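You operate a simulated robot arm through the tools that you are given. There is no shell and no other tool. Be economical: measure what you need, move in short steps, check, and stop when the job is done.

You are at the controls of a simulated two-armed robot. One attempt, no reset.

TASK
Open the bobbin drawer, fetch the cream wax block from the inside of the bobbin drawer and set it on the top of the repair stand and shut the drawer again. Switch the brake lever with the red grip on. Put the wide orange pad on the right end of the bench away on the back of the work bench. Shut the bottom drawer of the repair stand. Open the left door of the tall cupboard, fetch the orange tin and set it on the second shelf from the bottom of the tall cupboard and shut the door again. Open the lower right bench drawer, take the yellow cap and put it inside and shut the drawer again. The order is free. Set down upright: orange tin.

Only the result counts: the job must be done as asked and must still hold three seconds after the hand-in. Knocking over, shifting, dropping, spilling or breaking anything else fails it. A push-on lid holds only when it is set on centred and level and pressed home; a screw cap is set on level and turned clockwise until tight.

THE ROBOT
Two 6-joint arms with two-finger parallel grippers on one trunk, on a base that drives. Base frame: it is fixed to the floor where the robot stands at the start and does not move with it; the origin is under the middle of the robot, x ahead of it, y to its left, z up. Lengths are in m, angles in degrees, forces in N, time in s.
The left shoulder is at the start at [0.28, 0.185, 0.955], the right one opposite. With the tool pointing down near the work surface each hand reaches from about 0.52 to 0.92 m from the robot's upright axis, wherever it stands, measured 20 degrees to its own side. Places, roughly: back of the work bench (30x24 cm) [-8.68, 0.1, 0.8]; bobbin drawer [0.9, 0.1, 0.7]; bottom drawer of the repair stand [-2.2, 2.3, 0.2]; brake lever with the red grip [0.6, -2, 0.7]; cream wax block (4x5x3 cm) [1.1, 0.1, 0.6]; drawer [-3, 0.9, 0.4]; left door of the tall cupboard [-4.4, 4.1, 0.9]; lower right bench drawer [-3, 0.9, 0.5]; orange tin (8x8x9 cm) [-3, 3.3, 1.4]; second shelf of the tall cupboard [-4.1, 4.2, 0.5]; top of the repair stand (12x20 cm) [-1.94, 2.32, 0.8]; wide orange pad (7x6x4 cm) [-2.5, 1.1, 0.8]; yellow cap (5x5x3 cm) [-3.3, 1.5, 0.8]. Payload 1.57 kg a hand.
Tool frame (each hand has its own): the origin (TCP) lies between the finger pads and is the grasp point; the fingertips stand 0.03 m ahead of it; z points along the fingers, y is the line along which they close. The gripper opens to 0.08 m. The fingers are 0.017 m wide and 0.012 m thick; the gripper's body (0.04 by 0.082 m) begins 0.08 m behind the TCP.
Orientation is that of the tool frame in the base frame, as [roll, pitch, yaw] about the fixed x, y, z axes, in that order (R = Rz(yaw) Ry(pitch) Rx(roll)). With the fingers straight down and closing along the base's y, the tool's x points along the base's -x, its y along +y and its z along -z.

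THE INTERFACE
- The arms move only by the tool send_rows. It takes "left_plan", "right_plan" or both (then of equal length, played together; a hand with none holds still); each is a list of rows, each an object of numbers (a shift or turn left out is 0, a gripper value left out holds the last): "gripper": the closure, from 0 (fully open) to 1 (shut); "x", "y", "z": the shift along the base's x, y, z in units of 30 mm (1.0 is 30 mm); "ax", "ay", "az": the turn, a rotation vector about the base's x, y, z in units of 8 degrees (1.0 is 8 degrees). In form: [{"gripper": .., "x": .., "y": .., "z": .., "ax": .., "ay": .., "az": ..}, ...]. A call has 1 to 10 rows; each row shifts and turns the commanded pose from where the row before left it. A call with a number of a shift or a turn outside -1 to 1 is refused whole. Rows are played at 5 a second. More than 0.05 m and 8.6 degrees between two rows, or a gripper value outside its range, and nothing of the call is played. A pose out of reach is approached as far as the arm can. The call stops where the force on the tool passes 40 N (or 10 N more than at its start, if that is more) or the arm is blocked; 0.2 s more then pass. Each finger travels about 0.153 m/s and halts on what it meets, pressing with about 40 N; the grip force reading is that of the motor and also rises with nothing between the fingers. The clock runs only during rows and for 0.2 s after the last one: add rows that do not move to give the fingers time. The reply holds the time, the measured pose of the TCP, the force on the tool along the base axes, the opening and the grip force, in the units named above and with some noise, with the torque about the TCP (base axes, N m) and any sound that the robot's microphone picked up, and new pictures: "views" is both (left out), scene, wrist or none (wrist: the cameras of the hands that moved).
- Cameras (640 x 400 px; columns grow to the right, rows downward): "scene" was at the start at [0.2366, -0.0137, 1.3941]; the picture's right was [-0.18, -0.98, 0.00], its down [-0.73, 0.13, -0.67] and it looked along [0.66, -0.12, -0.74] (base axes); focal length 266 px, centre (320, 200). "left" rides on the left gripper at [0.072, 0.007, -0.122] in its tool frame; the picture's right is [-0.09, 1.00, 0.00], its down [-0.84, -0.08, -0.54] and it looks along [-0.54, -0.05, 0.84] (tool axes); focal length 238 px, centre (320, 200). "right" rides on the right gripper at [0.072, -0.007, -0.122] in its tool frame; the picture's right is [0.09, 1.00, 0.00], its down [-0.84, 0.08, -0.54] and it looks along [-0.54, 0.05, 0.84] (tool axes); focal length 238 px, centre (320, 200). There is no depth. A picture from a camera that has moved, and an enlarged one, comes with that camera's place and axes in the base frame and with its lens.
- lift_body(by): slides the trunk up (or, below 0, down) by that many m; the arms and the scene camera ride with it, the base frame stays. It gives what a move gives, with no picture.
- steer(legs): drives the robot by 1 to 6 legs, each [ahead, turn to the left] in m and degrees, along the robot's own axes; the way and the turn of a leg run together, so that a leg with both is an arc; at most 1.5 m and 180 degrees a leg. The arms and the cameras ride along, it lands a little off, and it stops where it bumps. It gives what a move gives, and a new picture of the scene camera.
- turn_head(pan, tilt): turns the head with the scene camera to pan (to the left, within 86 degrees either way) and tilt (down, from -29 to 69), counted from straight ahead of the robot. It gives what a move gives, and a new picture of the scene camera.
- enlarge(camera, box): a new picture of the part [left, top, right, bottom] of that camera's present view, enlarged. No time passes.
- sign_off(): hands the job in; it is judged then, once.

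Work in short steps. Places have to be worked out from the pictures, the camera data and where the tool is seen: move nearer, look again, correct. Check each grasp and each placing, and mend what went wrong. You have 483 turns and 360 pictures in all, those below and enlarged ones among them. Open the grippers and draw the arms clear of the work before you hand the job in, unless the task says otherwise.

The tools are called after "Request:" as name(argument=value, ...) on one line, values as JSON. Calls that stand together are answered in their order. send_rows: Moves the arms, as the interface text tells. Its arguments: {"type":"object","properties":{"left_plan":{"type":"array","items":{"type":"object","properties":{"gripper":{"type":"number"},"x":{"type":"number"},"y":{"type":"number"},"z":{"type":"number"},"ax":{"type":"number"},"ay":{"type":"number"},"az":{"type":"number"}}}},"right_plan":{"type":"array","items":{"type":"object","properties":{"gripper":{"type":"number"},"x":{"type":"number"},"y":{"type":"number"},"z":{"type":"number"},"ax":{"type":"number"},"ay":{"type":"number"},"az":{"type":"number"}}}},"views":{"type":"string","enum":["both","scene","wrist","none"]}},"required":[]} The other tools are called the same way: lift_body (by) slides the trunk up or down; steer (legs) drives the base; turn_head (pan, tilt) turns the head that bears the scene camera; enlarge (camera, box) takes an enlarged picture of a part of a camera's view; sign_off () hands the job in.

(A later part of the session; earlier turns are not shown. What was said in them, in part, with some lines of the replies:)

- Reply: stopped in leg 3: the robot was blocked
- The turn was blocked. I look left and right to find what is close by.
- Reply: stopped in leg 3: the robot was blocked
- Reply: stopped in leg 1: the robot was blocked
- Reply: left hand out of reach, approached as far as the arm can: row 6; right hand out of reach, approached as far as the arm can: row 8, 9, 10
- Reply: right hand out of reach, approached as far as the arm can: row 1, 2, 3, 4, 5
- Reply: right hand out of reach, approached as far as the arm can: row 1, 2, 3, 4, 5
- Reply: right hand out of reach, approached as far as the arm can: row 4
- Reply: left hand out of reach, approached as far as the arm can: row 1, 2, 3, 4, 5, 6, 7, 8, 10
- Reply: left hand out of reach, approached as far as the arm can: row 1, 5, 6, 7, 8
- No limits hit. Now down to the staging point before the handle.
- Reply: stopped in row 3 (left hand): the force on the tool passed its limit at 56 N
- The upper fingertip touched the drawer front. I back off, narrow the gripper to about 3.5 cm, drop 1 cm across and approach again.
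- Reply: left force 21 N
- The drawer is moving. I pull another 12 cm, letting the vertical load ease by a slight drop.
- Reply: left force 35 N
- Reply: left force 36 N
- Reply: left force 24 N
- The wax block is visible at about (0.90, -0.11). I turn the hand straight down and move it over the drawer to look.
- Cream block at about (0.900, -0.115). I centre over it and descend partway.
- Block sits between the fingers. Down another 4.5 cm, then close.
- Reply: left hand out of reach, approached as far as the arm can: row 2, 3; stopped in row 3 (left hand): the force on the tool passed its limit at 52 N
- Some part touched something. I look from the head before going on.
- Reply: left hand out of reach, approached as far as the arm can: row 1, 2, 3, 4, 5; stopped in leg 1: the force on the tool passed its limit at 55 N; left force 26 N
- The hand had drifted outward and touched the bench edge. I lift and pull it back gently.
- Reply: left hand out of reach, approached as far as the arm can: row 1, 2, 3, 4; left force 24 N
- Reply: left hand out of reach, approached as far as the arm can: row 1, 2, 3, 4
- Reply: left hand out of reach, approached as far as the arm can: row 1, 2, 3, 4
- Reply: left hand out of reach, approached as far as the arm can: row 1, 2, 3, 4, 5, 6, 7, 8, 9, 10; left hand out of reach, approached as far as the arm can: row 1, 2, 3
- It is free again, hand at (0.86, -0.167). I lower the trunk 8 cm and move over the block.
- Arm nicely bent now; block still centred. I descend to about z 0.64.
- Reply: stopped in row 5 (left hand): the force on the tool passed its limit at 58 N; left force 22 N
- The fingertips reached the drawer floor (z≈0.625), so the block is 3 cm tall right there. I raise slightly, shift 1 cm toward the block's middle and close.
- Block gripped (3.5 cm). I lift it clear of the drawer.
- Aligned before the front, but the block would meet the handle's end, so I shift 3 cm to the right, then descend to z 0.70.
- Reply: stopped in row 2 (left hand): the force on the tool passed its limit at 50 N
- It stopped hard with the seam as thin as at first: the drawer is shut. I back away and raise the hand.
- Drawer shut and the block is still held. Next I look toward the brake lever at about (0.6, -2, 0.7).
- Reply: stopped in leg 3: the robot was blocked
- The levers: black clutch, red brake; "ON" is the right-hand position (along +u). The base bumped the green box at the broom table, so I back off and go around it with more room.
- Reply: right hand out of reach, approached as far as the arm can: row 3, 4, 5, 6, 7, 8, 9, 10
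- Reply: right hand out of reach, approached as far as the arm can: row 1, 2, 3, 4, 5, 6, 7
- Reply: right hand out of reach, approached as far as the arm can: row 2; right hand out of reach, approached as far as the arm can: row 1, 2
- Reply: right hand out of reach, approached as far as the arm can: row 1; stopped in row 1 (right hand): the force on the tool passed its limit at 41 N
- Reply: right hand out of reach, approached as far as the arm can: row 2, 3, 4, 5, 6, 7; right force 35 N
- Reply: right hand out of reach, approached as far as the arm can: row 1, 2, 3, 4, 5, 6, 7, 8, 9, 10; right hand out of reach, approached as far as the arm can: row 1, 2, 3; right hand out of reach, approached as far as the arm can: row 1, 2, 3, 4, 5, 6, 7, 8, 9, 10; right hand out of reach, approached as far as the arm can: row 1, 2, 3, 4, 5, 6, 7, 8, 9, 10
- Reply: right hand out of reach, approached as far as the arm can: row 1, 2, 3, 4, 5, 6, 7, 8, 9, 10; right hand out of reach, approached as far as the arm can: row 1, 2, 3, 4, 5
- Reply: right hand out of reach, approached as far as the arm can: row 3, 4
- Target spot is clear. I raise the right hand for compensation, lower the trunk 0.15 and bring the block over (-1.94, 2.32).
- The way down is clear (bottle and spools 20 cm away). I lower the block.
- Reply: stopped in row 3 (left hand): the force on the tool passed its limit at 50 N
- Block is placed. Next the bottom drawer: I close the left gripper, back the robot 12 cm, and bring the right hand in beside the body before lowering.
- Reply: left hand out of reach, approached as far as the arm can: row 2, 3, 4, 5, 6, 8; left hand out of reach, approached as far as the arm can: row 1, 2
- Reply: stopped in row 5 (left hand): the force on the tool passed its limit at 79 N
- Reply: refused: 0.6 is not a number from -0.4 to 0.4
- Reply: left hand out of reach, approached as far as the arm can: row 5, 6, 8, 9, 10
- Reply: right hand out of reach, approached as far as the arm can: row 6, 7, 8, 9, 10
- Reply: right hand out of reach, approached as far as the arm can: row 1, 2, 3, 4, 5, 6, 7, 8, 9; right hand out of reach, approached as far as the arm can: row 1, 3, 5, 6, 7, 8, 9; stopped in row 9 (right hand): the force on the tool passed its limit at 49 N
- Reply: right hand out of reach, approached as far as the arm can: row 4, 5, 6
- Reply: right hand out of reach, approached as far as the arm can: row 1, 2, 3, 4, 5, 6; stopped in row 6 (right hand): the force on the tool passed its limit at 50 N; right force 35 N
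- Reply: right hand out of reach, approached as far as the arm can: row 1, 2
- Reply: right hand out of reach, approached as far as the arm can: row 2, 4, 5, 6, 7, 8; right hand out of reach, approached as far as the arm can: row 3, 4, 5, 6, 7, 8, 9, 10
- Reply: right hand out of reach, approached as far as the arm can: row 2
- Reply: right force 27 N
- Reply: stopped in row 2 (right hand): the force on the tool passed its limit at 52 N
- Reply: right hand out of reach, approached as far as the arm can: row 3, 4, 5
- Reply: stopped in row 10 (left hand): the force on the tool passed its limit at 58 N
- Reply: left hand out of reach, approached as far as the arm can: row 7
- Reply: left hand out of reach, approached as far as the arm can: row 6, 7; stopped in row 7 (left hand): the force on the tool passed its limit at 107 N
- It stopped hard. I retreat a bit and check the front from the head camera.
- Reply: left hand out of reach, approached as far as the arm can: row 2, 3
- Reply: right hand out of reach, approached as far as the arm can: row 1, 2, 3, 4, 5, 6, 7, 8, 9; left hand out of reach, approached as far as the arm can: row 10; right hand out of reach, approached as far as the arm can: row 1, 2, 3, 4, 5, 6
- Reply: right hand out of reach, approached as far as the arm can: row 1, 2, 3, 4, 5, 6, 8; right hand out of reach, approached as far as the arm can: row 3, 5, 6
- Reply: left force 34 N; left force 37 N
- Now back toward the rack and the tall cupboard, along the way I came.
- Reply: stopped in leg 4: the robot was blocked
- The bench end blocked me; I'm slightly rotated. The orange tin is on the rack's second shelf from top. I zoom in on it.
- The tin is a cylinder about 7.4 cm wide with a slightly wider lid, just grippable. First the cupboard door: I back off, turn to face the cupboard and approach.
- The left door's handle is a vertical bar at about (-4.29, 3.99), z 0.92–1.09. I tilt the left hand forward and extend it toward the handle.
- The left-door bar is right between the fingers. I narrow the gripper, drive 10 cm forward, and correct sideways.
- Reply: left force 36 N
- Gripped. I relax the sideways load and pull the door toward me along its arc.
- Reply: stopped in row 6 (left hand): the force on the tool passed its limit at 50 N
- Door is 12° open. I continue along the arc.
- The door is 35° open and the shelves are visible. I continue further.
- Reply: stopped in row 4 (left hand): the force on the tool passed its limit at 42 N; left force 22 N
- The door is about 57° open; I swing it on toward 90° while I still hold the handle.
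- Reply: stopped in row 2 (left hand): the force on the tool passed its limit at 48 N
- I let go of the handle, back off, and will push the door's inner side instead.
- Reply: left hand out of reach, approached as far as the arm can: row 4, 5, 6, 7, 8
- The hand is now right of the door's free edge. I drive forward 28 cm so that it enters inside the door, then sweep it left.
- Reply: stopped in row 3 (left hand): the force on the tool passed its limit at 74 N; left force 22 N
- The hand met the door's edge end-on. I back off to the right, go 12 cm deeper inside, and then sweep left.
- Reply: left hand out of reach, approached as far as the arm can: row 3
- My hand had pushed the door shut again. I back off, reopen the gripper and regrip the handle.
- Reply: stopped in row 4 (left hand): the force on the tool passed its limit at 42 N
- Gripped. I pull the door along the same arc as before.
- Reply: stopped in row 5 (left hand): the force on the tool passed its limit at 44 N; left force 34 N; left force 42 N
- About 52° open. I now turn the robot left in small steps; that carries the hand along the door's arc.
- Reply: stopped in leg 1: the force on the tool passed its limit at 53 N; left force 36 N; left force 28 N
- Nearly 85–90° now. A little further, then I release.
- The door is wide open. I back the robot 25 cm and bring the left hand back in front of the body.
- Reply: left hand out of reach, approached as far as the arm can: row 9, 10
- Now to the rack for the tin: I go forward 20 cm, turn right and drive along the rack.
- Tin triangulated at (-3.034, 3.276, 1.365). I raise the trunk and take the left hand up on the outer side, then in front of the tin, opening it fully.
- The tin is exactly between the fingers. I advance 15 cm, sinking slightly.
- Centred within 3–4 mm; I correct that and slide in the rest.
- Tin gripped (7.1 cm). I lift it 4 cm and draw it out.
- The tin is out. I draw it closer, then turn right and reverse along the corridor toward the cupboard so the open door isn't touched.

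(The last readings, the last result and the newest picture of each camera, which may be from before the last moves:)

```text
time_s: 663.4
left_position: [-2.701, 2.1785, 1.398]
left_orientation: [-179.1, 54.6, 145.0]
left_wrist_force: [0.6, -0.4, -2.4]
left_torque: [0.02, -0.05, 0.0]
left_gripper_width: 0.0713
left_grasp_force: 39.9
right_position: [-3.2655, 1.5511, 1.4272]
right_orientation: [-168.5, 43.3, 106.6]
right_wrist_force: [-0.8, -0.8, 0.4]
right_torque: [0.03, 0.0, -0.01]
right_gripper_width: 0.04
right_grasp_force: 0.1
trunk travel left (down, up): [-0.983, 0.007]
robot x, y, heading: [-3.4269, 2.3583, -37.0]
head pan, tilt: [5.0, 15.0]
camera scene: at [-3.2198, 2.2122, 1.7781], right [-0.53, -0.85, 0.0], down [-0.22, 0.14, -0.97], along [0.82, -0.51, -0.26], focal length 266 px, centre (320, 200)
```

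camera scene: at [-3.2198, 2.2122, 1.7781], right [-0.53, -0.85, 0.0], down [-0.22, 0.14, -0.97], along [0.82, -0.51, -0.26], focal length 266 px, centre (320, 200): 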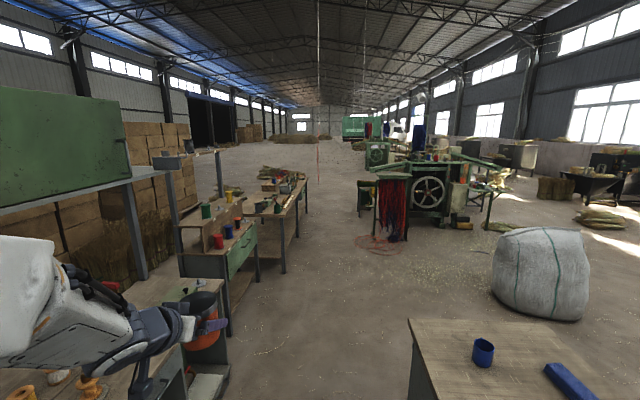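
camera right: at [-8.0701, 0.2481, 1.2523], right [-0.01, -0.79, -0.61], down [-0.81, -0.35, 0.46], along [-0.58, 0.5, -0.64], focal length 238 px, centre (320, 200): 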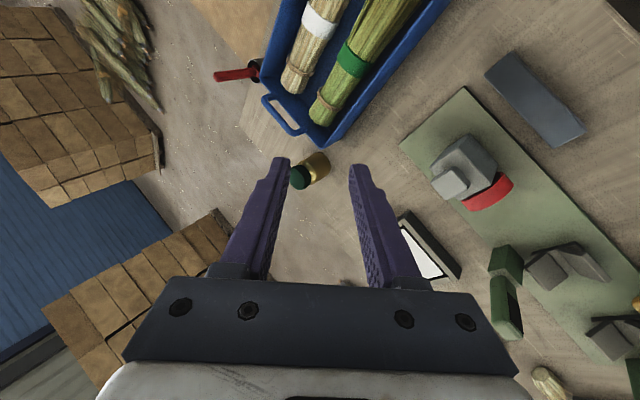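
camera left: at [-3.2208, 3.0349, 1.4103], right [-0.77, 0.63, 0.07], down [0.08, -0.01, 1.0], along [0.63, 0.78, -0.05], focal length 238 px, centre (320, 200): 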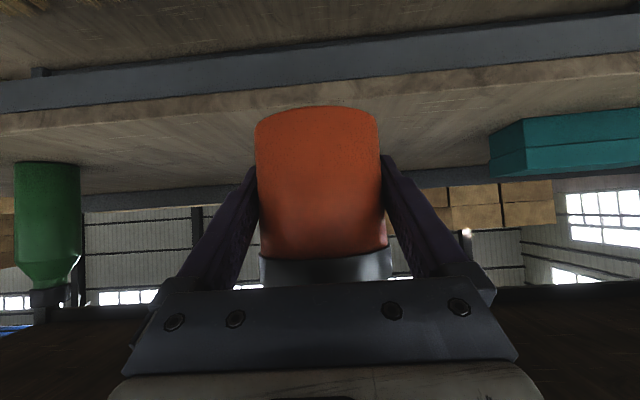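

Request:
steer(legs=[[-1.45, 0], [0, 92]])

Request:
turn_head(pan=15, tilt=40)

```text
time_s: 674.6
left_position: [-4.4353, 3.9633, 1.3972]
left_orientation: [-179.2, 54.6, -122.7]
left_wrist_force: [-0.1, -1.0, -2.8]
left_torque: [0.0, -0.02, 0.0]
left_gripper_width: 0.0712
left_grasp_force: 40.4
right_position: [-3.7848, 3.4256, 1.428]
right_orientation: [-168.6, 43.2, -161.1]
right_wrist_force: [0.1, -0.9, -0.6]
right_torque: [-0.02, 0.0, -0.01]
right_gripper_width: 0.0401
right_grasp_force: 0.0
trunk travel left (down, up): [-0.983, 0.007]
robot x, y, heading: [-4.5841, 3.2295, 55.5]
head pan, tilt: [5.0, 15.0]
camera scene: at [-4.4485, 3.4453, 1.7781], right [0.87, -0.49, 0.0], down [-0.13, -0.23, -0.97], along [0.48, 0.84, -0.26], focal length 266 px, centre (320, 200)
```

scene: 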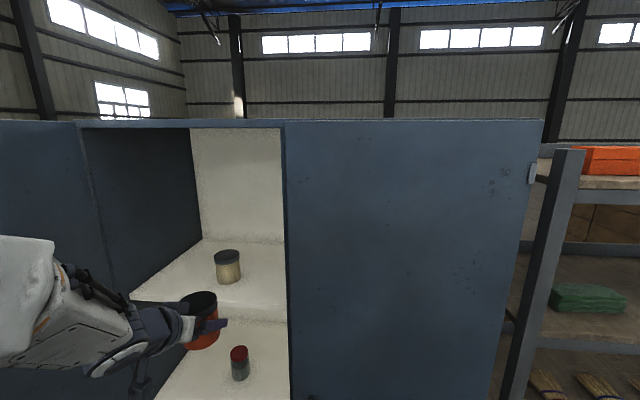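

```text
time_s: 675.5
left_position: [-4.4356, 3.964, 1.3975]
left_orientation: [-179.3, 54.6, -122.6]
left_wrist_force: [0.7, 0.3, -2.5]
left_torque: [-0.01, -0.01, 0.03]
left_gripper_width: 0.0712
left_grasp_force: 39.7
right_position: [-3.786, 3.4244, 1.4282]
right_orientation: [-168.5, 43.2, -161.1]
right_wrist_force: [0.3, 0.6, -0.2]
right_torque: [0.02, -0.01, 0.01]
right_gripper_width: 0.0399
right_grasp_force: 0.0
trunk travel left (down, up): [-0.983, 0.007]
robot x, y, heading: [-4.5835, 3.2326, 55.2]
head pan, tilt: [15.0, 40.0]
camera scene: at [-4.466, 3.4441, 1.7386], right [0.94, -0.33, 0.0], down [-0.21, -0.61, -0.77], along [0.26, 0.72, -0.64], focal length 266 px, centre (320, 200)
```

scene: 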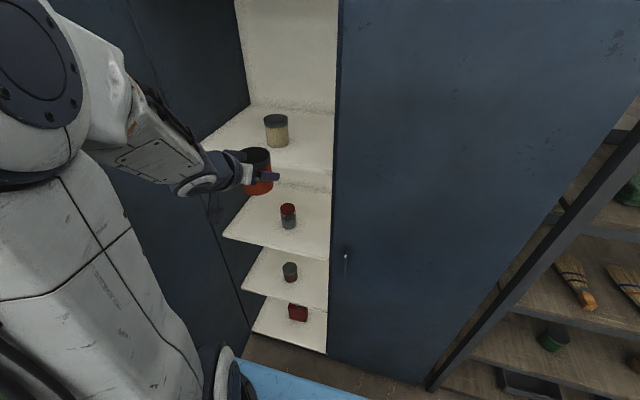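

I'm in front of the cupboard with the tin. I lower the trunk in two steps to shelf height.

Request:
lift_body(by=-0.27)

Request:
lift_body(by=-0.25)

Request:
turn_head(pan=15, tilt=35)

```text
time_s: 678.2
left_position: [-4.4352, 3.9633, 1.1273]
left_orientation: [-179.2, 54.6, -122.6]
left_wrist_force: [-0.7, -0.2, -3.2]
left_torque: [-0.03, -0.02, 0.04]
left_gripper_width: 0.0712
left_grasp_force: 39.5
right_position: [-3.7848, 3.4251, 1.1576]
right_orientation: [-168.5, 43.2, -161.0]
right_wrist_force: [0.4, 0.2, 0.4]
right_torque: [0.01, 0.01, 0.02]
right_gripper_width: 0.04
right_grasp_force: 0.1
trunk travel left (down, up): [-0.713, 0.277]
robot x, y, heading: [-4.5851, 3.2325, 55.2]
head pan, tilt: [15.0, 40.0]
```

```text
time_s: 680.8
left_position: [-4.4358, 3.9625, 0.8764]
left_orientation: [-179.2, 54.6, -122.5]
left_wrist_force: [-1.0, 0.2, -2.2]
left_torque: [0.01, -0.01, -0.03]
left_gripper_width: 0.0714
left_grasp_force: 39.7
right_position: [-3.7841, 3.4249, 0.9076]
right_orientation: [-168.4, 43.3, -161.2]
right_wrist_force: [-0.5, -0.8, -0.2]
right_torque: [-0.03, 0.0, -0.01]
right_gripper_width: 0.0398
right_grasp_force: 0.2
trunk travel left (down, up): [-0.463, 0.527]
robot x, y, heading: [-4.5857, 3.2341, 55.5]
head pan, tilt: [15.0, 40.0]
```

```text
time_s: 681.4
left_position: [-4.4354, 3.9627, 0.8768]
left_orientation: [-179.2, 54.6, -122.6]
left_wrist_force: [0.4, 1.1, -2.8]
left_torque: [-0.02, 0.0, 0.01]
left_gripper_width: 0.0711
left_grasp_force: 39.6
right_position: [-3.7844, 3.4258, 0.9072]
right_orientation: [-168.5, 43.2, -161.0]
right_wrist_force: [0.7, 0.8, -1.2]
right_torque: [-0.02, 0.02, 0.01]
right_gripper_width: 0.04
right_grasp_force: 0.1
trunk travel left (down, up): [-0.463, 0.527]
robot x, y, heading: [-4.5831, 3.2341, 55.5]
head pan, tilt: [15.0, 35.0]
camera scene: at [-4.465, 3.4469, 1.2261], right [0.94, -0.33, 0.0], down [-0.19, -0.54, -0.82], along [0.27, 0.77, -0.57], focal length 266 px, centre (320, 200)
```

scene: 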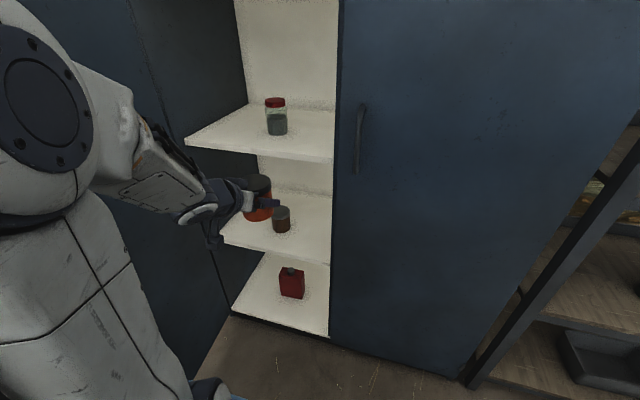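

The second shelf is at z≈0.54, with a jar at its left part. I lower the trunk another 0.21 and shift the tin toward the right side of the opening.

Request:
lift_body(by=-0.21)

Request:
send_rows(left_plan=[{"x": 0.5, "y": -0.3}, {"x": 0.5, "y": -0.3}, {"x": 0.5, "y": -0.3}], views="both")

```text
time_s: 683.7
left_position: [-4.4351, 3.9632, 0.6669]
left_orientation: [-179.2, 54.5, -122.5]
left_wrist_force: [-0.5, -0.5, -3.4]
left_torque: [-0.05, 0.01, -0.02]
left_gripper_width: 0.0713
left_grasp_force: 39.9
right_position: [-3.7862, 3.4244, 0.6979]
right_orientation: [-168.6, 43.2, -161.1]
right_wrist_force: [-0.8, 0.3, -0.9]
right_torque: [-0.02, 0.01, 0.01]
right_gripper_width: 0.0398
right_grasp_force: 0.1
trunk travel left (down, up): [-0.253, 0.737]
robot x, y, heading: [-4.5826, 3.2307, 55.4]
head pan, tilt: [15.0, 35.0]
```

```text
time_s: 684.5
left_position: [-4.391, 3.935, 0.6665]
left_orientation: [-179.2, 54.6, -122.6]
left_wrist_force: [-0.2, -1.2, -3.2]
left_torque: [0.0, -0.02, 0.0]
left_gripper_width: 0.0711
left_grasp_force: 39.9
right_position: [-3.7859, 3.4254, 0.6979]
right_orientation: [-168.6, 43.3, -161.1]
right_wrist_force: [0.5, 0.7, 0.0]
right_torque: [-0.01, -0.01, -0.01]
right_gripper_width: 0.0402
right_grasp_force: 0.0
trunk travel left (down, up): [-0.253, 0.737]
robot x, y, heading: [-4.5838, 3.2326, 55.3]
head pan, tilt: [15.0, 35.0]
camera scene: at [-4.4651, 3.4469, 1.0161], right [0.94, -0.33, 0.0], down [-0.19, -0.54, -0.82], along [0.27, 0.77, -0.57], focal length 266 px, centre (320, 200)
camera left: at [-4.4721, 3.8214, 0.68], right [-0.8, 0.59, 0.07], down [0.08, 0.0, 1.0], along [0.59, 0.81, -0.05], focal length 238 px, centre (320, 200)
```

scene: 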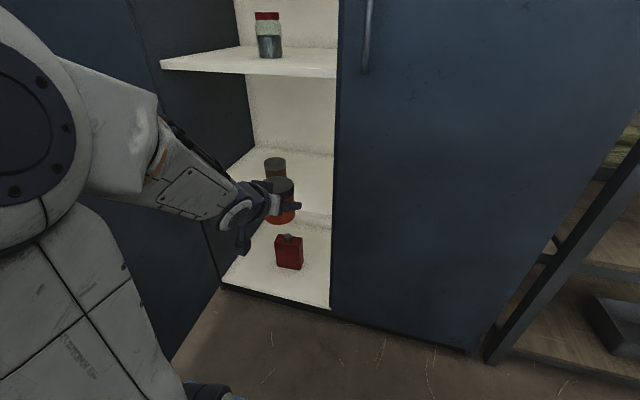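
left: 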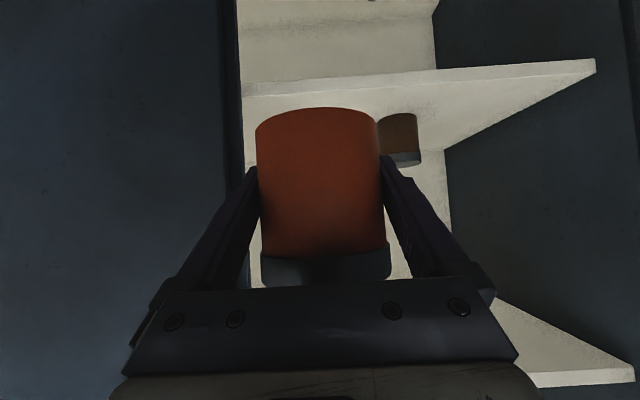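

Clearances look fine on both sides. I move straight in, 16 cm first.

Request:
send_rows(left_plan=[{"x": 0.52, "y": 0.73}, {"x": 0.52, "y": 0.73}, {"x": 0.52, "y": 0.73}, {"x": 0.52, "y": 0.73}, {"x": 0.52, "y": 0.73}, {"x": 0.52, "y": 0.73}], views="both")

```text
time_s: 685.9
left_position: [-4.2958, 4.0679, 0.6672]
left_orientation: [-179.2, 54.6, -122.6]
left_wrist_force: [-1.1, 0.2, -2.1]
left_torque: [0.01, 0.03, 0.01]
left_gripper_width: 0.0711
left_grasp_force: 40.2
right_position: [-3.7866, 3.4257, 0.6969]
right_orientation: [-168.4, 43.2, -161.1]
right_wrist_force: [-0.2, -0.6, -0.7]
right_torque: [0.02, 0.0, 0.0]
right_gripper_width: 0.0401
right_grasp_force: 0.0
trunk travel left (down, up): [-0.253, 0.737]
robot x, y, heading: [-4.5842, 3.2299, 55.4]
head pan, tilt: [15.0, 35.0]
camera scene: at [-4.4651, 3.4468, 1.0161], right [0.94, -0.33, 0.0], down [-0.19, -0.54, -0.82], along [0.27, 0.77, -0.57], focal length 266 px, centre (320, 200)
camera left: at [-4.3779, 3.9535, 0.68], right [-0.8, 0.59, 0.07], down [0.08, 0.0, 1.0], along [0.59, 0.81, -0.05], focal length 238 px, centre (320, 200)
```

scene: 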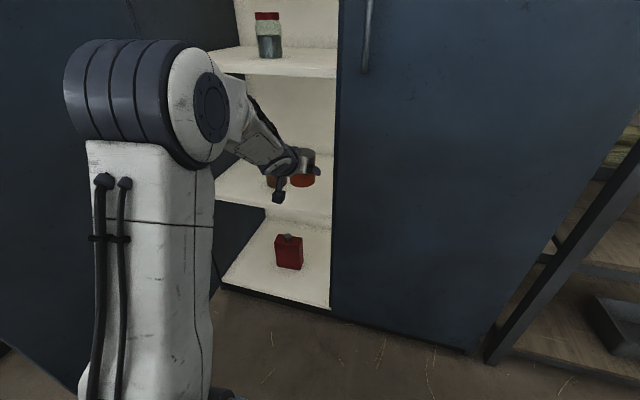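
left: 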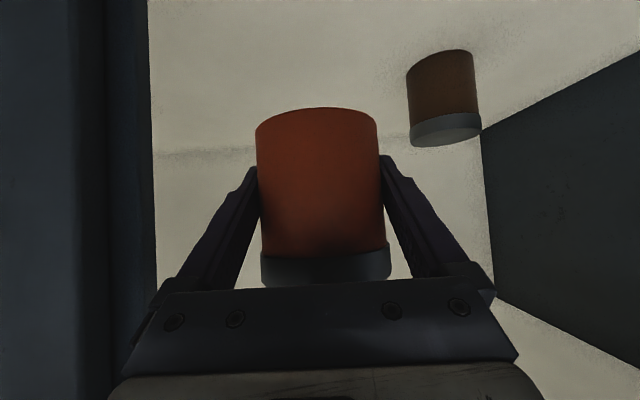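

Request:
send_rows(left_plan=[{"x": 0.5, "y": 0.7}, {"x": 0.5, "y": 0.7}, {"x": 0.5, "y": 0.7}, {"z": -0.5}, {"z": -0.5}, {"z": -0.4}], views="both")

```text
time_s: 687.3
left_position: [-4.2525, 4.13, 0.6249]
left_orientation: [-179.4, 54.6, -122.7]
left_wrist_force: [0.6, 0.6, -2.0]
left_torque: [0.0, 0.01, 0.02]
left_gripper_width: 0.0714
left_grasp_force: 40.1
right_position: [-3.7855, 3.4239, 0.6975]
right_orientation: [-168.5, 43.2, -161.1]
right_wrist_force: [-0.3, -0.1, -0.5]
right_torque: [0.03, 0.0, 0.0]
right_gripper_width: 0.0399
right_grasp_force: 0.0
trunk travel left (down, up): [-0.253, 0.737]
robot x, y, heading: [-4.5858, 3.2334, 55.8]
head pan, tilt: [15.0, 35.0]
camera scene: at [-4.465, 3.4468, 1.0161], right [0.94, -0.33, 0.0], down [-0.19, -0.54, -0.82], along [0.27, 0.77, -0.57], focal length 266 px, centre (320, 200)
camera left: at [-4.3338, 4.0166, 0.6375], right [-0.8, 0.59, 0.07], down [0.08, 0.0, 1.0], along [0.59, 0.81, -0.05], focal length 238 px, centre (320, 200)
```

scene: 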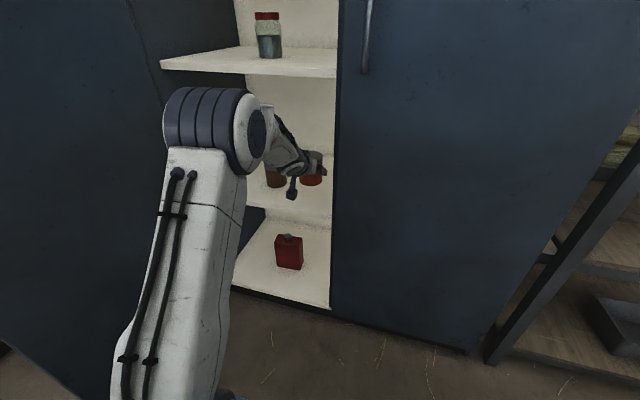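
left: 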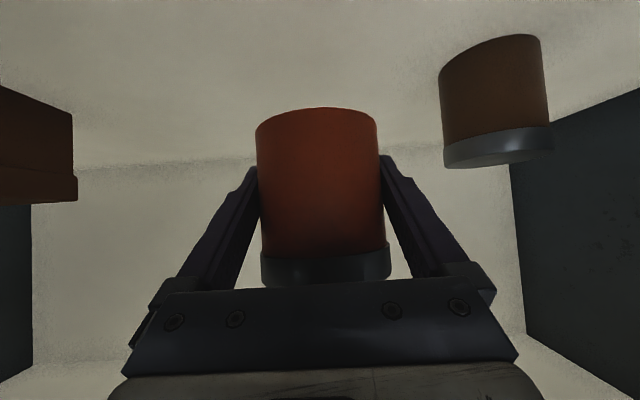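

Request:
send_rows(left_plan=[{"z": -0.4}, {"z": -0.4}, {"z": -0.3}, {"z": -0.2}], views="wrist")

```text
time_s: 688.3
left_position: [-4.2526, 4.1299, 0.5867]
left_orientation: [-179.3, 54.6, -122.7]
left_wrist_force: [0.7, 1.0, -1.9]
left_torque: [0.01, -0.01, 0.03]
left_gripper_width: 0.071
left_grasp_force: 40.1
right_position: [-3.7865, 3.4251, 0.6978]
right_orientation: [-168.4, 43.3, -161.0]
right_wrist_force: [0.9, -0.3, 0.6]
right_torque: [0.04, 0.0, -0.01]
right_gripper_width: 0.04
right_grasp_force: 0.1
trunk travel left (down, up): [-0.253, 0.737]
robot x, y, heading: [-4.5814, 3.2354, 55.5]
head pan, tilt: [15.0, 35.0]
camera left: at [-4.3333, 4.0154, 0.599], right [-0.8, 0.59, 0.07], down [0.08, 0.0, 1.0], along [0.59, 0.81, -0.05], focal length 238 px, centre (320, 200)
```

left: 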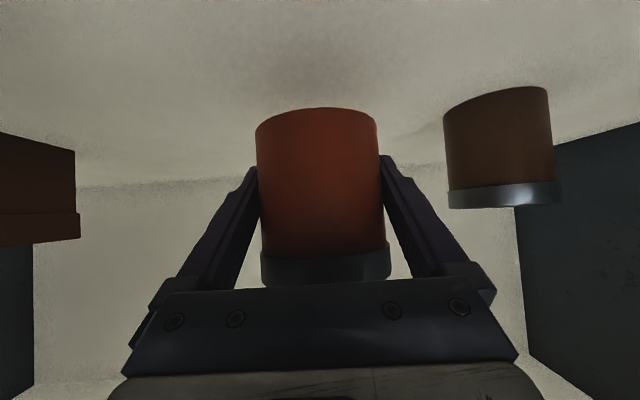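

Request:
send_rows(left_plan=[{"z": -0.2}, {"z": -0.15}, {"z": -0.15}, {"z": -0.15}, {"z": -0.15}, {"z": -0.15}], views="wrist")

```text
time_s: 689.7
left_position: [-4.2519, 4.1296, 0.5584]
left_orientation: [-179.1, 54.6, -122.7]
left_wrist_force: [-0.2, 0.8, -3.0]
left_torque: [0.02, -0.02, -0.02]
left_gripper_width: 0.0713
left_grasp_force: 40.0
right_position: [-3.7849, 3.4244, 0.6974]
right_orientation: [-168.5, 43.2, -161.1]
right_wrist_force: [-0.7, 0.0, 0.5]
right_torque: [-0.02, 0.02, 0.02]
right_gripper_width: 0.0401
right_grasp_force: 0.1
trunk travel left (down, up): [-0.253, 0.737]
robot x, y, heading: [-4.5863, 3.2312, 55.5]
head pan, tilt: [15.0, 35.0]
camera left: at [-4.3334, 4.0159, 0.5706], right [-0.8, 0.59, 0.07], down [0.08, 0.0, 1.0], along [0.59, 0.81, -0.05], focal length 238 px, centre (320, 200)
```

left: 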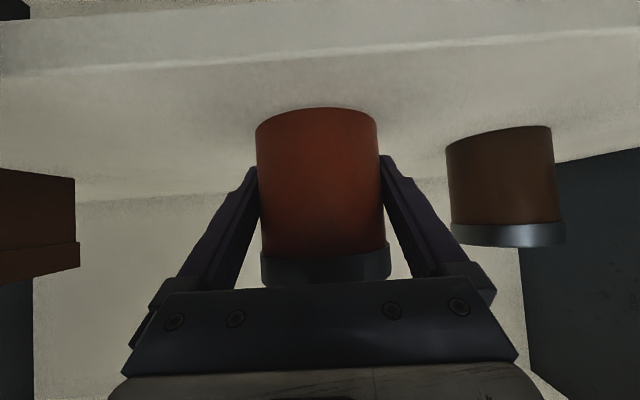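

Request:
send_rows(left_plan=[{"z": -0.15}, {"z": -0.15}, {"z": -0.15}, {"z": -0.15}, {"z": -0.15}], views="wrist")

```text
time_s: 690.9
left_position: [-4.2491, 4.1334, 0.5447]
left_orientation: [-179.3, 55.6, -122.8]
left_wrist_force: [-2.5, -4.5, 36.0]
left_torque: [0.22, 0.5, -0.13]
left_gripper_width: 0.0711
left_grasp_force: 39.9
right_position: [-3.7846, 3.4226, 0.6976]
right_orientation: [-168.6, 43.3, -161.3]
right_wrist_force: [-0.2, -0.5, 0.5]
right_torque: [-0.01, 0.01, -0.01]
right_gripper_width: 0.0398
right_grasp_force: 0.1
trunk travel left (down, up): [-0.253, 0.737]
robot x, y, heading: [-4.5852, 3.2297, 55.5]
head pan, tilt: [15.0, 35.0]
camera left: at [-4.3314, 4.0189, 0.5547], right [-0.8, 0.59, 0.07], down [0.07, -0.02, 1.0], along [0.59, 0.81, -0.03], focal length 238 px, centre (320, 200)
```

left: 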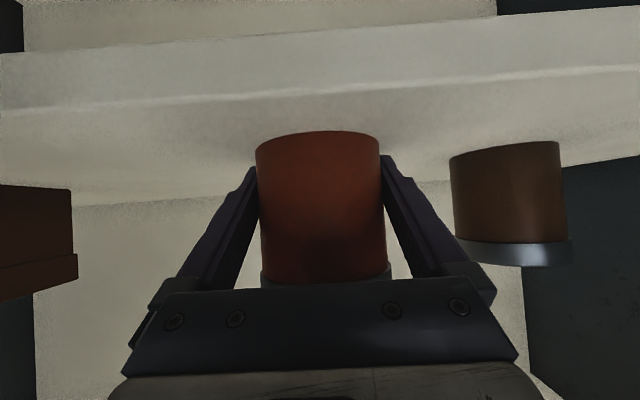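

The tin stands on the shelf. I ease the load, open fully and draw straight back.

Request:
send_rows(left_plan=[{"z": 0.2}, {"gripper": 0.08}, {"gripper": 0}, {"gripper": 0}], views="wrist")

```text
time_s: 691.9
left_position: [-4.2488, 4.1311, 0.5441]
left_orientation: [-179.2, 55.0, -122.8]
left_wrist_force: [11.3, 6.7, 13.6]
left_torque: [0.68, 0.07, -0.6]
left_gripper_width: 0.0755
left_grasp_force: 0.1
right_position: [-3.7857, 3.4238, 0.6976]
right_orientation: [-168.5, 43.3, -161.2]
right_wrist_force: [0.3, 0.1, 0.9]
right_torque: [0.0, 0.02, -0.02]
right_gripper_width: 0.04
right_grasp_force: 0.1
trunk travel left (down, up): [-0.253, 0.737]
robot x, y, heading: [-4.5853, 3.2334, 55.4]
head pan, tilt: [15.0, 35.0]
camera left: at [-4.3307, 4.0172, 0.5558], right [-0.8, 0.59, 0.07], down [0.08, -0.01, 1.0], along [0.59, 0.81, -0.04], focal length 238 px, centre (320, 200)
```

left: 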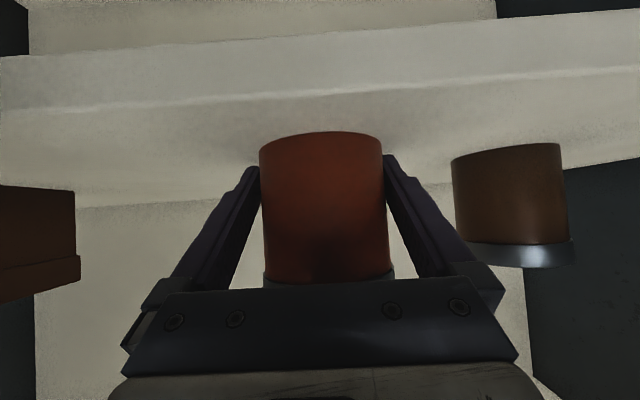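

The fingertips rest on the shelf; I raise 6 mm and then back out.

Request:
send_rows(left_plan=[{"z": 0.2}, {"gripper": 0}, {"gripper": 0}], views="wrist")

```text
time_s: 692.7
left_position: [-4.2523, 4.1302, 0.5454]
left_orientation: [-179.1, 54.3, -122.5]
left_wrist_force: [0.0, 0.3, -0.9]
left_torque: [0.0, -0.04, 0.0]
left_gripper_width: 0.0799
left_grasp_force: 0.1
right_position: [-3.7861, 3.4252, 0.6968]
right_orientation: [-168.6, 43.2, -161.1]
right_wrist_force: [-0.3, -0.3, -1.0]
right_torque: [-0.01, 0.0, 0.01]
right_gripper_width: 0.0401
right_grasp_force: 0.0
trunk travel left (down, up): [-0.253, 0.737]
robot x, y, heading: [-4.5862, 3.2301, 55.6]
head pan, tilt: [15.0, 35.0]
camera left: at [-4.3339, 4.0158, 0.5584], right [-0.81, 0.59, 0.07], down [0.08, 0.0, 1.0], along [0.59, 0.81, -0.05], focal length 238 px, centre (320, 200)
```

left: 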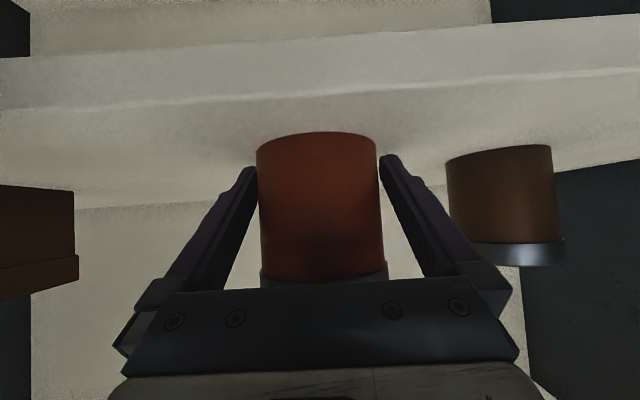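

Free now. I retreat along the hand's own axis.

Request:
send_rows(left_plan=[{"x": -0.2, "y": -0.31, "z": 0.05}, {"x": -0.3, "y": -0.47, "z": 0.05}, {"x": -0.4, "y": -0.63, "z": 0.05}, {"x": -0.4, "y": -0.63, "z": 0.1}], views="wrist")

```text
time_s: 693.7
left_position: [-4.2926, 4.0683, 0.5549]
left_orientation: [-179.2, 54.7, -122.5]
left_wrist_force: [0.0, 0.0, 0.4]
left_torque: [-0.01, 0.03, -0.02]
left_gripper_width: 0.0799
left_grasp_force: 0.0
right_position: [-3.786, 3.4246, 0.6983]
right_orientation: [-168.5, 43.2, -161.1]
right_wrist_force: [-0.4, -0.4, -0.1]
right_torque: [0.0, -0.02, 0.0]
right_gripper_width: 0.0401
right_grasp_force: 0.0
trunk travel left (down, up): [-0.253, 0.737]
robot x, y, heading: [-4.586, 3.2288, 55.7]
head pan, tilt: [15.0, 35.0]
camera left: at [-4.3729, 3.9547, 0.5673], right [-0.8, 0.59, 0.07], down [0.08, 0.0, 1.0], along [0.59, 0.81, -0.05], focal length 238 px, centre (320, 200)
```

left: 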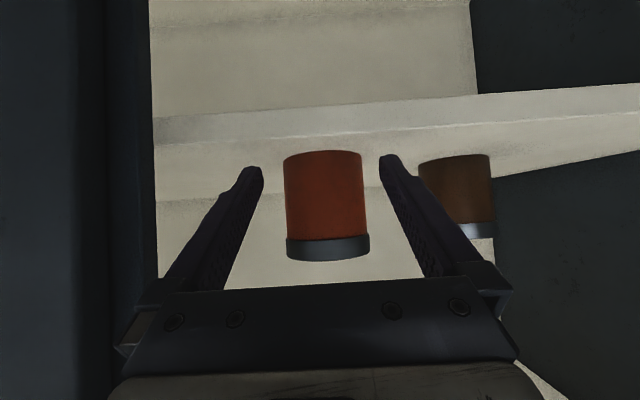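

The tin stands upright on the second shelf. I draw the hand out of the cupboard and look.

Request:
send_rows(left_plan=[{"x": -0.45, "y": -0.7, "z": 0.2}, {"x": -0.45, "y": -0.7, "z": 0.2}, {"x": -0.45, "y": -0.7, "z": 0.2}, {"x": -0.45, "y": -0.7, "z": 0.2}, {"x": -0.45, "y": -0.7, "z": 0.2}, {"x": -0.45, "y": -0.7, "z": 0.2}, {"x": -0.45, "y": -0.7, "z": 0.2}, {"x": -0.45, "y": -0.7, "z": 0.2, "gripper": 1}], views="both")

```text
time_s: 695.5
left_position: [-4.384, 3.9315, 0.6157]
left_orientation: [-179.2, 54.4, -122.6]
left_wrist_force: [-0.8, 0.0, 0.0]
left_torque: [0.04, 0.01, 0.0]
left_gripper_width: 0.0
left_grasp_force: 21.5
left hand out of reach, approached as far as the arm can: row 7, 8
right_position: [-3.7853, 3.4242, 0.6972]
right_orientation: [-168.5, 43.2, -161.2]
right_wrist_force: [0.4, -0.4, 0.2]
right_torque: [0.0, 0.01, -0.04]
right_gripper_width: 0.0399
right_grasp_force: 0.1
trunk travel left (down, up): [-0.253, 0.737]
robot x, y, heading: [-4.585, 3.2325, 55.4]
head pan, tilt: [15.0, 35.0]
camera scene: at [-4.465, 3.4468, 1.0161], right [0.94, -0.33, 0.0], down [-0.19, -0.54, -0.82], along [0.27, 0.77, -0.57], focal length 266 px, centre (320, 200)
camera left: at [-4.4653, 3.8174, 0.629], right [-0.8, 0.59, 0.07], down [0.08, 0.0, 1.0], along [0.59, 0.81, -0.05], focal length 238 px, centre (320, 200)
```

scene: 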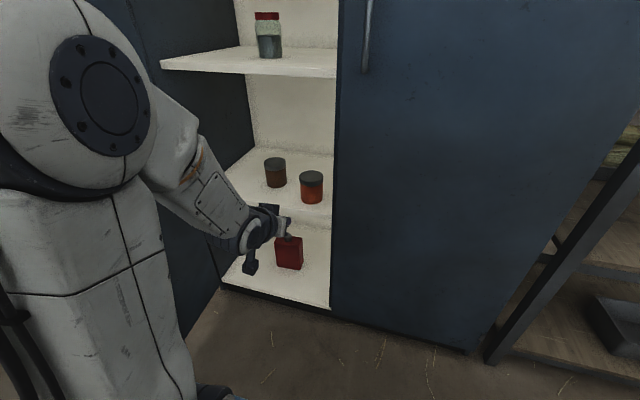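
left: 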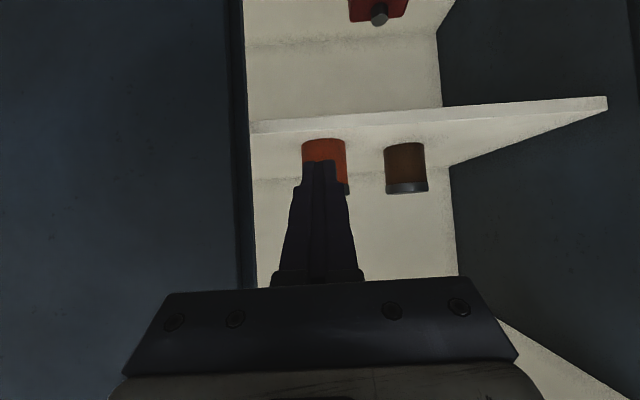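

The tin is standing next to the jar, upright. To shut the door I need to get outside it: I raise the trunk a bit and shuffle the robot 30 cm to the left.

Request:
lift_body(by=0.3)

Request:
steer(legs=[[0, -20], [-0.6, 0], [0, 40], [0.32, 0], [0, -20]])

Request:
turn_head(pan=25, tilt=35)

```text
time_s: 698.5
left_position: [-4.3836, 3.9308, 0.9167]
left_orientation: [-179.2, 54.4, -122.6]
left_wrist_force: [0.0, -1.0, -0.1]
left_torque: [0.02, -0.01, -0.02]
left_gripper_width: 0.0
left_grasp_force: 21.3
right_position: [-3.7851, 3.4252, 0.9969]
right_orientation: [-168.5, 43.2, -161.0]
right_wrist_force: [-0.4, 0.0, -0.1]
right_torque: [-0.05, 0.02, 0.01]
right_gripper_width: 0.0401
right_grasp_force: 0.0
trunk travel left (down, up): [-0.553, 0.437]
robot x, y, heading: [-4.5845, 3.2345, 55.6]
head pan, tilt: [15.0, 35.0]
```

```text
time_s: 707.6
left_position: [-4.7926, 3.8958, 0.9163]
left_orientation: [-179.2, 54.5, -122.2]
left_wrist_force: [0.0, 0.0, 0.2]
left_torque: [-0.02, 0.01, -0.01]
left_gripper_width: 0.0001
left_grasp_force: 21.3
right_position: [-4.1914, 3.3941, 0.9969]
right_orientation: [-168.4, 43.3, -160.6]
right_wrist_force: [-0.1, 0.1, -0.2]
right_torque: [-0.02, 0.02, -0.01]
right_gripper_width: 0.04
right_grasp_force: 0.0
trunk travel left (down, up): [-0.553, 0.437]
robot x, y, heading: [-4.9902, 3.1932, 56.1]
head pan, tilt: [15.0, 35.0]
camera scene: at [-4.8708, 3.4105, 1.3161], right [0.94, -0.33, 0.0], down [-0.19, -0.54, -0.82], along [0.27, 0.77, -0.57], focal length 266 px, centre (320, 200)
```

scene: 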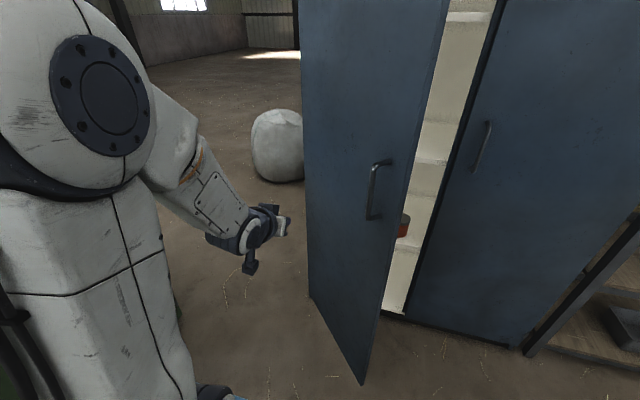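

```text
time_s: 708.3
left_position: [-4.792, 3.8958, 0.9174]
left_orientation: [-179.3, 54.4, -122.2]
left_wrist_force: [-0.5, 0.2, 0.4]
left_torque: [0.02, -0.02, -0.02]
left_gripper_width: 0.0003
left_grasp_force: 21.2
right_position: [-4.1906, 3.3947, 0.9972]
right_orientation: [-168.6, 43.1, -160.6]
right_wrist_force: [0.6, -0.2, 0.1]
right_torque: [-0.01, 0.02, 0.01]
right_gripper_width: 0.04
right_grasp_force: 0.0
trunk travel left (down, up): [-0.553, 0.437]
robot x, y, heading: [-4.9881, 3.1947, 56.0]
head pan, tilt: [25.0, 35.0]
camera scene: at [-4.8856, 3.4142, 1.3161], right [0.99, -0.16, 0.0], down [-0.09, -0.57, -0.82], along [0.13, 0.81, -0.57], focal length 266 px, centre (320, 200)
```

scene: 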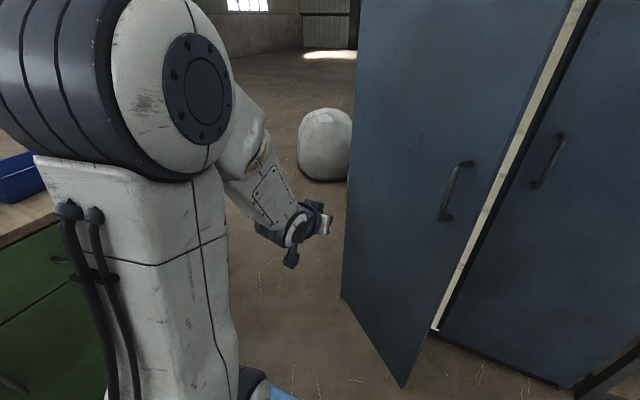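

The door is now only about 35° open, so it can simply be pushed shut from the front. I set the closed left hand before its face.

Request:
send_rows(left_plan=[{"x": 0.85, "y": -0.6}, {"x": 0.85, "y": -0.6}, {"x": 0.85, "y": -0.6}, {"x": 0.85, "y": -0.6}, {"x": 0.85, "y": -0.6}, {"x": 0.85, "y": -0.6}, {"x": 0.5, "y": -0.35}], views="both")

```text
time_s: 709.9
left_position: [-4.625, 3.7814, 0.9188]
left_orientation: [-179.2, 54.5, -122.3]
left_wrist_force: [0.6, -0.3, -0.5]
left_torque: [0.01, 0.0, -0.02]
left_gripper_width: 0.0001
left_grasp_force: 21.1
left hand out of reach, approached as far as the arm can: row 1
right_position: [-4.1914, 3.3945, 0.997]
right_orientation: [-168.6, 43.1, -160.6]
right_wrist_force: [-0.1, 0.4, 0.5]
right_torque: [0.0, 0.01, -0.03]
right_gripper_width: 0.0398
right_grasp_force: 0.0
trunk travel left (down, up): [-0.553, 0.437]
robot x, y, heading: [-4.9868, 3.1938, 55.9]
head pan, tilt: [25.0, 35.0]
camera scene: at [-4.8858, 3.4142, 1.3161], right [0.99, -0.16, 0.0], down [-0.09, -0.57, -0.82], along [0.13, 0.81, -0.57], focal length 266 px, centre (320, 200)
camera left: at [-4.7051, 3.6663, 0.9307], right [-0.81, 0.58, 0.07], down [0.08, 0.0, 1.0], along [0.58, 0.81, -0.05], focal length 238 px, centre (320, 200)
```

scene: 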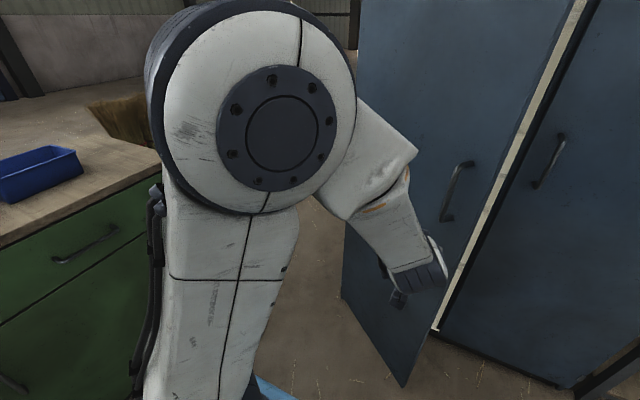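
left: 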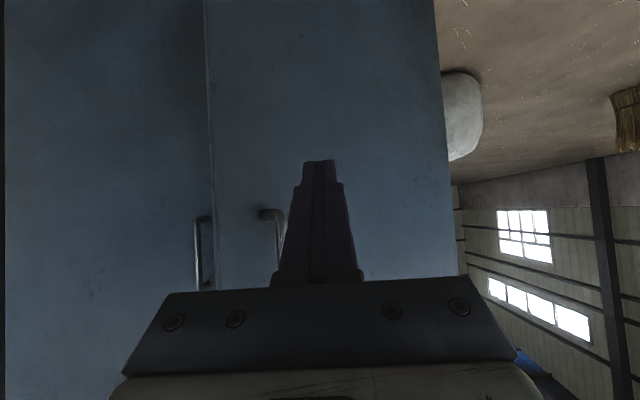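

Well placed, left of the handle. I drive forward to push the door.

Request:
steer(legs=[[0.25, 0]])

Request:
send_rows(left_plan=[{"x": 0.4, "y": 0.56}, {"x": 0.4, "y": 0.56}], views="wrist")

```text
time_s: 711.8
left_position: [-4.4807, 3.9912, 0.9175]
left_orientation: [-179.1, 54.4, -122.1]
left_wrist_force: [0.8, 0.1, 0.1]
left_torque: [-0.02, -0.01, 0.02]
left_gripper_width: 0.0001
left_grasp_force: 21.5
right_position: [-4.0486, 3.6037, 0.9973]
right_orientation: [-168.5, 43.2, -160.6]
right_wrist_force: [-0.5, 0.2, -0.8]
right_torque: [-0.01, 0.02, 0.01]
right_gripper_width: 0.0403
right_grasp_force: 0.0
trunk travel left (down, up): [-0.553, 0.437]
robot x, y, heading: [-4.847, 3.403, 56.3]
head pan, tilt: [25.0, 35.0]
camera scene: at [-4.7435, 3.6237, 1.3162], right [0.99, -0.16, 0.0], down [-0.09, -0.57, -0.82], along [0.13, 0.81, -0.57], focal length 266 px, centre (320, 200)
```

scene: 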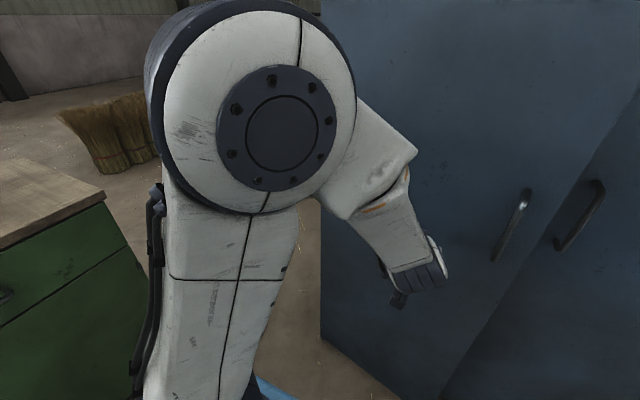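

```text
time_s: 712.4
left_position: [-4.4589, 4.0263, 0.9182]
left_orientation: [-179.2, 54.5, -122.2]
left_wrist_force: [0.3, -0.8, 0.0]
left_torque: [-0.03, -0.01, 0.0]
left_gripper_width: 0.0
left_grasp_force: 21.8
right_position: [-4.0487, 3.604, 0.9971]
right_orientation: [-168.5, 43.3, -160.6]
right_wrist_force: [-0.2, 0.1, 0.2]
right_torque: [0.0, 0.01, 0.0]
right_gripper_width: 0.04
right_grasp_force: 0.0
trunk travel left (down, up): [-0.553, 0.437]
robot x, y, heading: [-4.851, 3.4063, 56.0]
head pan, tilt: [25.0, 35.0]
camera left: at [-4.5393, 3.91, 0.9312], right [-0.81, 0.59, 0.07], down [0.08, 0.0, 1.0], along [0.58, 0.81, -0.05], focal length 238 px, centre (320, 200)
```

left: 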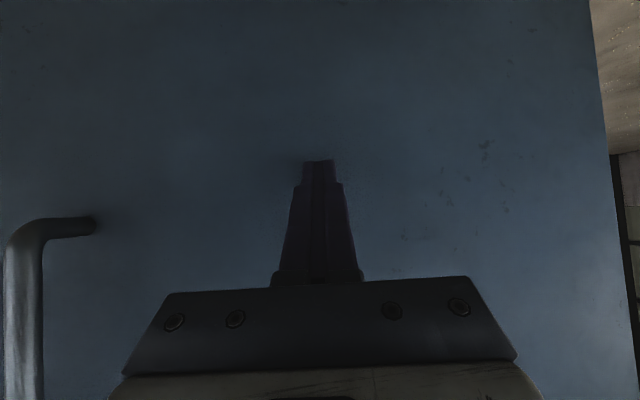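

Request:
send_rows(left_plan=[{"x": 0.4, "y": 0.56}, {"x": 0.4, "y": 0.56}, {"x": 0.3, "y": 0.42}, {"x": 0.2, "y": 0.28}, {"x": 0.2, "y": 0.28}, {"x": 0.2, "y": 0.28}], views="both")

```text
time_s: 713.4
left_position: [-4.422, 4.0748, 0.9162]
left_orientation: [-179.1, 53.8, -122.3]
left_wrist_force: [-15.1, -18.3, 9.9]
left_torque: [0.0, -0.11, 0.02]
left_gripper_width: 0.0
left_grasp_force: 21.4
right_position: [-4.0499, 3.6034, 0.9983]
right_orientation: [-168.5, 43.2, -160.6]
right_wrist_force: [0.1, -0.1, -0.4]
right_torque: [0.02, -0.03, -0.03]
right_gripper_width: 0.0399
right_grasp_force: 0.1
trunk travel left (down, up): [-0.553, 0.437]
robot x, y, heading: [-4.8458, 3.4053, 55.8]
head pan, tilt: [25.0, 35.0]
stopped in row 5 (left hand): the force on the tool passed its limit at 61 N (the readings are from after the stop); the commanded pose is now the measured one
camera scene: at [-4.7447, 3.6224, 1.3166], right [0.99, -0.16, 0.0], down [-0.09, -0.57, -0.82], along [0.13, 0.81, -0.57], focal length 266 px, centre (320, 200)
camera left: at [-4.5038, 3.9605, 0.9295], right [-0.81, 0.59, 0.07], down [0.09, 0.01, 1.0], along [0.59, 0.81, -0.06], focal length 238 px, centre (320, 200)
```

scene: 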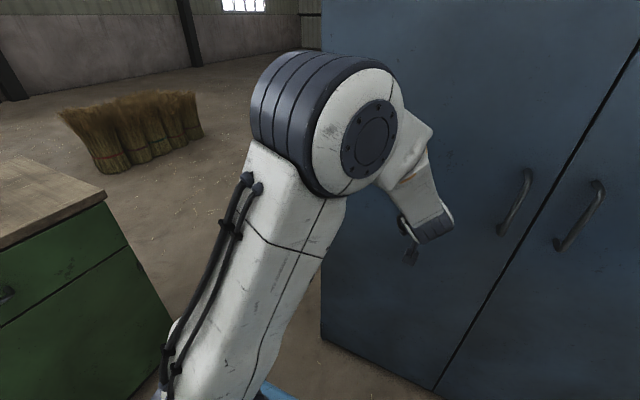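
left: 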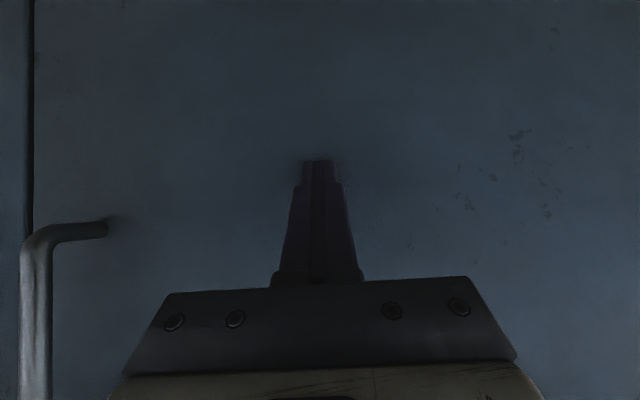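

The door is flush with the right one. I withdraw the hand, back the robot off and open both grippers.

Request:
send_rows(left_plan=[{"x": -0.4, "y": -0.56}, {"x": -0.48, "y": -0.68}, {"x": -0.48, "y": -0.68}, {"x": -0.48, "y": -0.68, "gripper": 0}, {"x": -0.48, "y": -0.68}], right_plan=[{}, {}, {}, {"gripper": 0}, {}], views="none")

Request:
steer(legs=[[-0.35, 0]])

Request:
turn_head(pan=-10, tilt=25)

```text
time_s: 714.6
left_position: [-4.4913, 3.9787, 0.9138]
left_orientation: [-179.3, 53.9, -122.3]
left_wrist_force: [0.3, 0.3, -0.2]
left_torque: [-0.02, -0.01, 0.01]
left_gripper_width: 0.08
left_grasp_force: 0.1
right_position: [-4.05, 3.6039, 0.9978]
right_orientation: [-168.6, 43.3, -160.5]
right_wrist_force: [1.2, 0.0, -0.4]
right_torque: [0.03, 0.02, 0.04]
right_gripper_width: 0.0801
right_grasp_force: 0.1
trunk travel left (down, up): [-0.553, 0.437]
robot x, y, heading: [-4.8492, 3.4031, 56.0]
head pan, tilt: [25.0, 35.0]
```

```text
time_s: 716.9
left_position: [-4.6877, 3.6871, 0.9142]
left_orientation: [-179.3, 53.9, -122.7]
left_wrist_force: [-0.6, -0.6, -0.1]
left_torque: [0.0, -0.01, 0.0]
left_gripper_width: 0.0802
left_grasp_force: 0.1
right_position: [-4.2458, 3.3111, 0.9982]
right_orientation: [-168.5, 43.2, -160.8]
right_wrist_force: [-0.4, -0.5, 0.5]
right_torque: [-0.03, -0.04, 0.0]
right_gripper_width: 0.0801
right_grasp_force: 0.0
trunk travel left (down, up): [-0.553, 0.437]
robot x, y, heading: [-5.0462, 3.115, 55.9]
head pan, tilt: [25.0, 35.0]
camera scene: at [-4.9402, 3.3331, 1.3161], right [0.99, -0.16, 0.0], down [-0.09, -0.57, -0.82], along [0.13, 0.81, -0.57], focal length 266 px, centre (320, 200)
```

scene: 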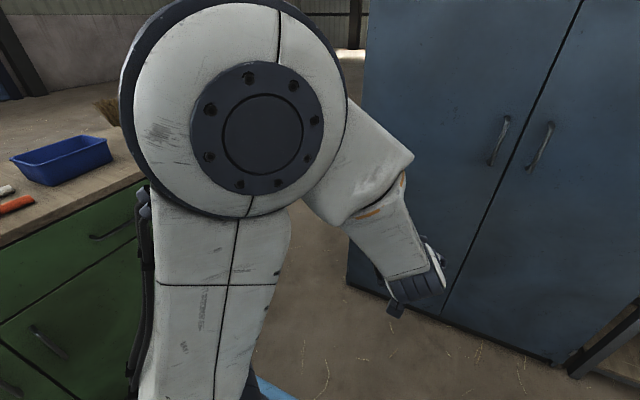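

```text
time_s: 717.9
left_position: [-4.6862, 3.6873, 0.9153]
left_orientation: [-179.4, 53.9, -122.6]
left_wrist_force: [-0.2, 0.6, 0.3]
left_torque: [0.0, 0.0, 0.0]
left_gripper_width: 0.08
left_grasp_force: 0.0
right_position: [-4.245, 3.3103, 0.9986]
right_orientation: [-168.5, 43.2, -160.8]
right_wrist_force: [0.5, 0.2, 0.1]
right_torque: [-0.03, 0.0, -0.01]
right_gripper_width: 0.08
right_grasp_force: 0.1
trunk travel left (down, up): [-0.553, 0.437]
robot x, y, heading: [-5.0456, 3.1136, 55.7]
head pan, tilt: [-10.0, 25.0]
camera scene: at [-4.8902, 3.3121, 1.3319], right [0.72, -0.7, 0.0], down [-0.3, -0.3, -0.91], along [0.63, 0.65, -0.42], focal length 266 px, centre (320, 200)
```

scene: 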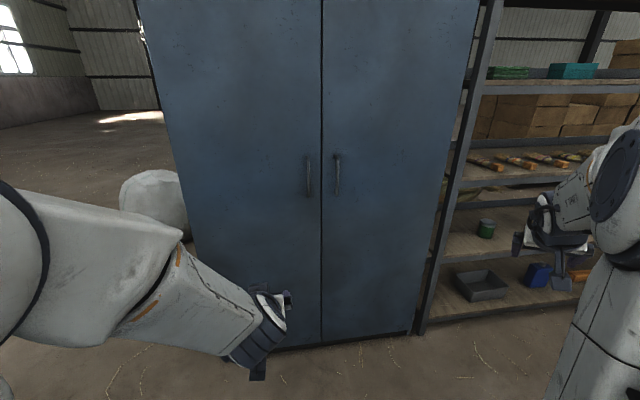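

Everything asked for is in place, both grippers are open and the arms are clear. I hand the job in.

Request:
sign_off()

```text
The job is handed in.
```

I finished every part of the job and handed it in; the result of the judging has not come back.

- **Wax block:** it is on top of the repair stand, and the bobbin drawer is shut.
- **Brake lever:** the lever with the red grip is at its stop under ON.
- **Wide orange pad:** it is on the back of the work bench, between the green spool and the black-framed tray.
- **Bottom drawer of the repair stand:** it is shut flush.
- **Yellow cap:** it is in the lower right bench drawer, left of a blue box, and the drawer is shut.
- **Orange tin:** it was standing upright on the second shelf from the bottom when I drew the hand out, and the left door of the tall cupboard is shut. I did not reopen the door to check the tin afterwards.

While driving, the base bumped a few fixed things and stopped: the green bin at the broom table, the end of the bench, and probably the frame with the red wires. A fingertip also touched the bench top and the bench edge. I saw nothing shifted or knocked over, but I did not go back to inspect each of those spots.
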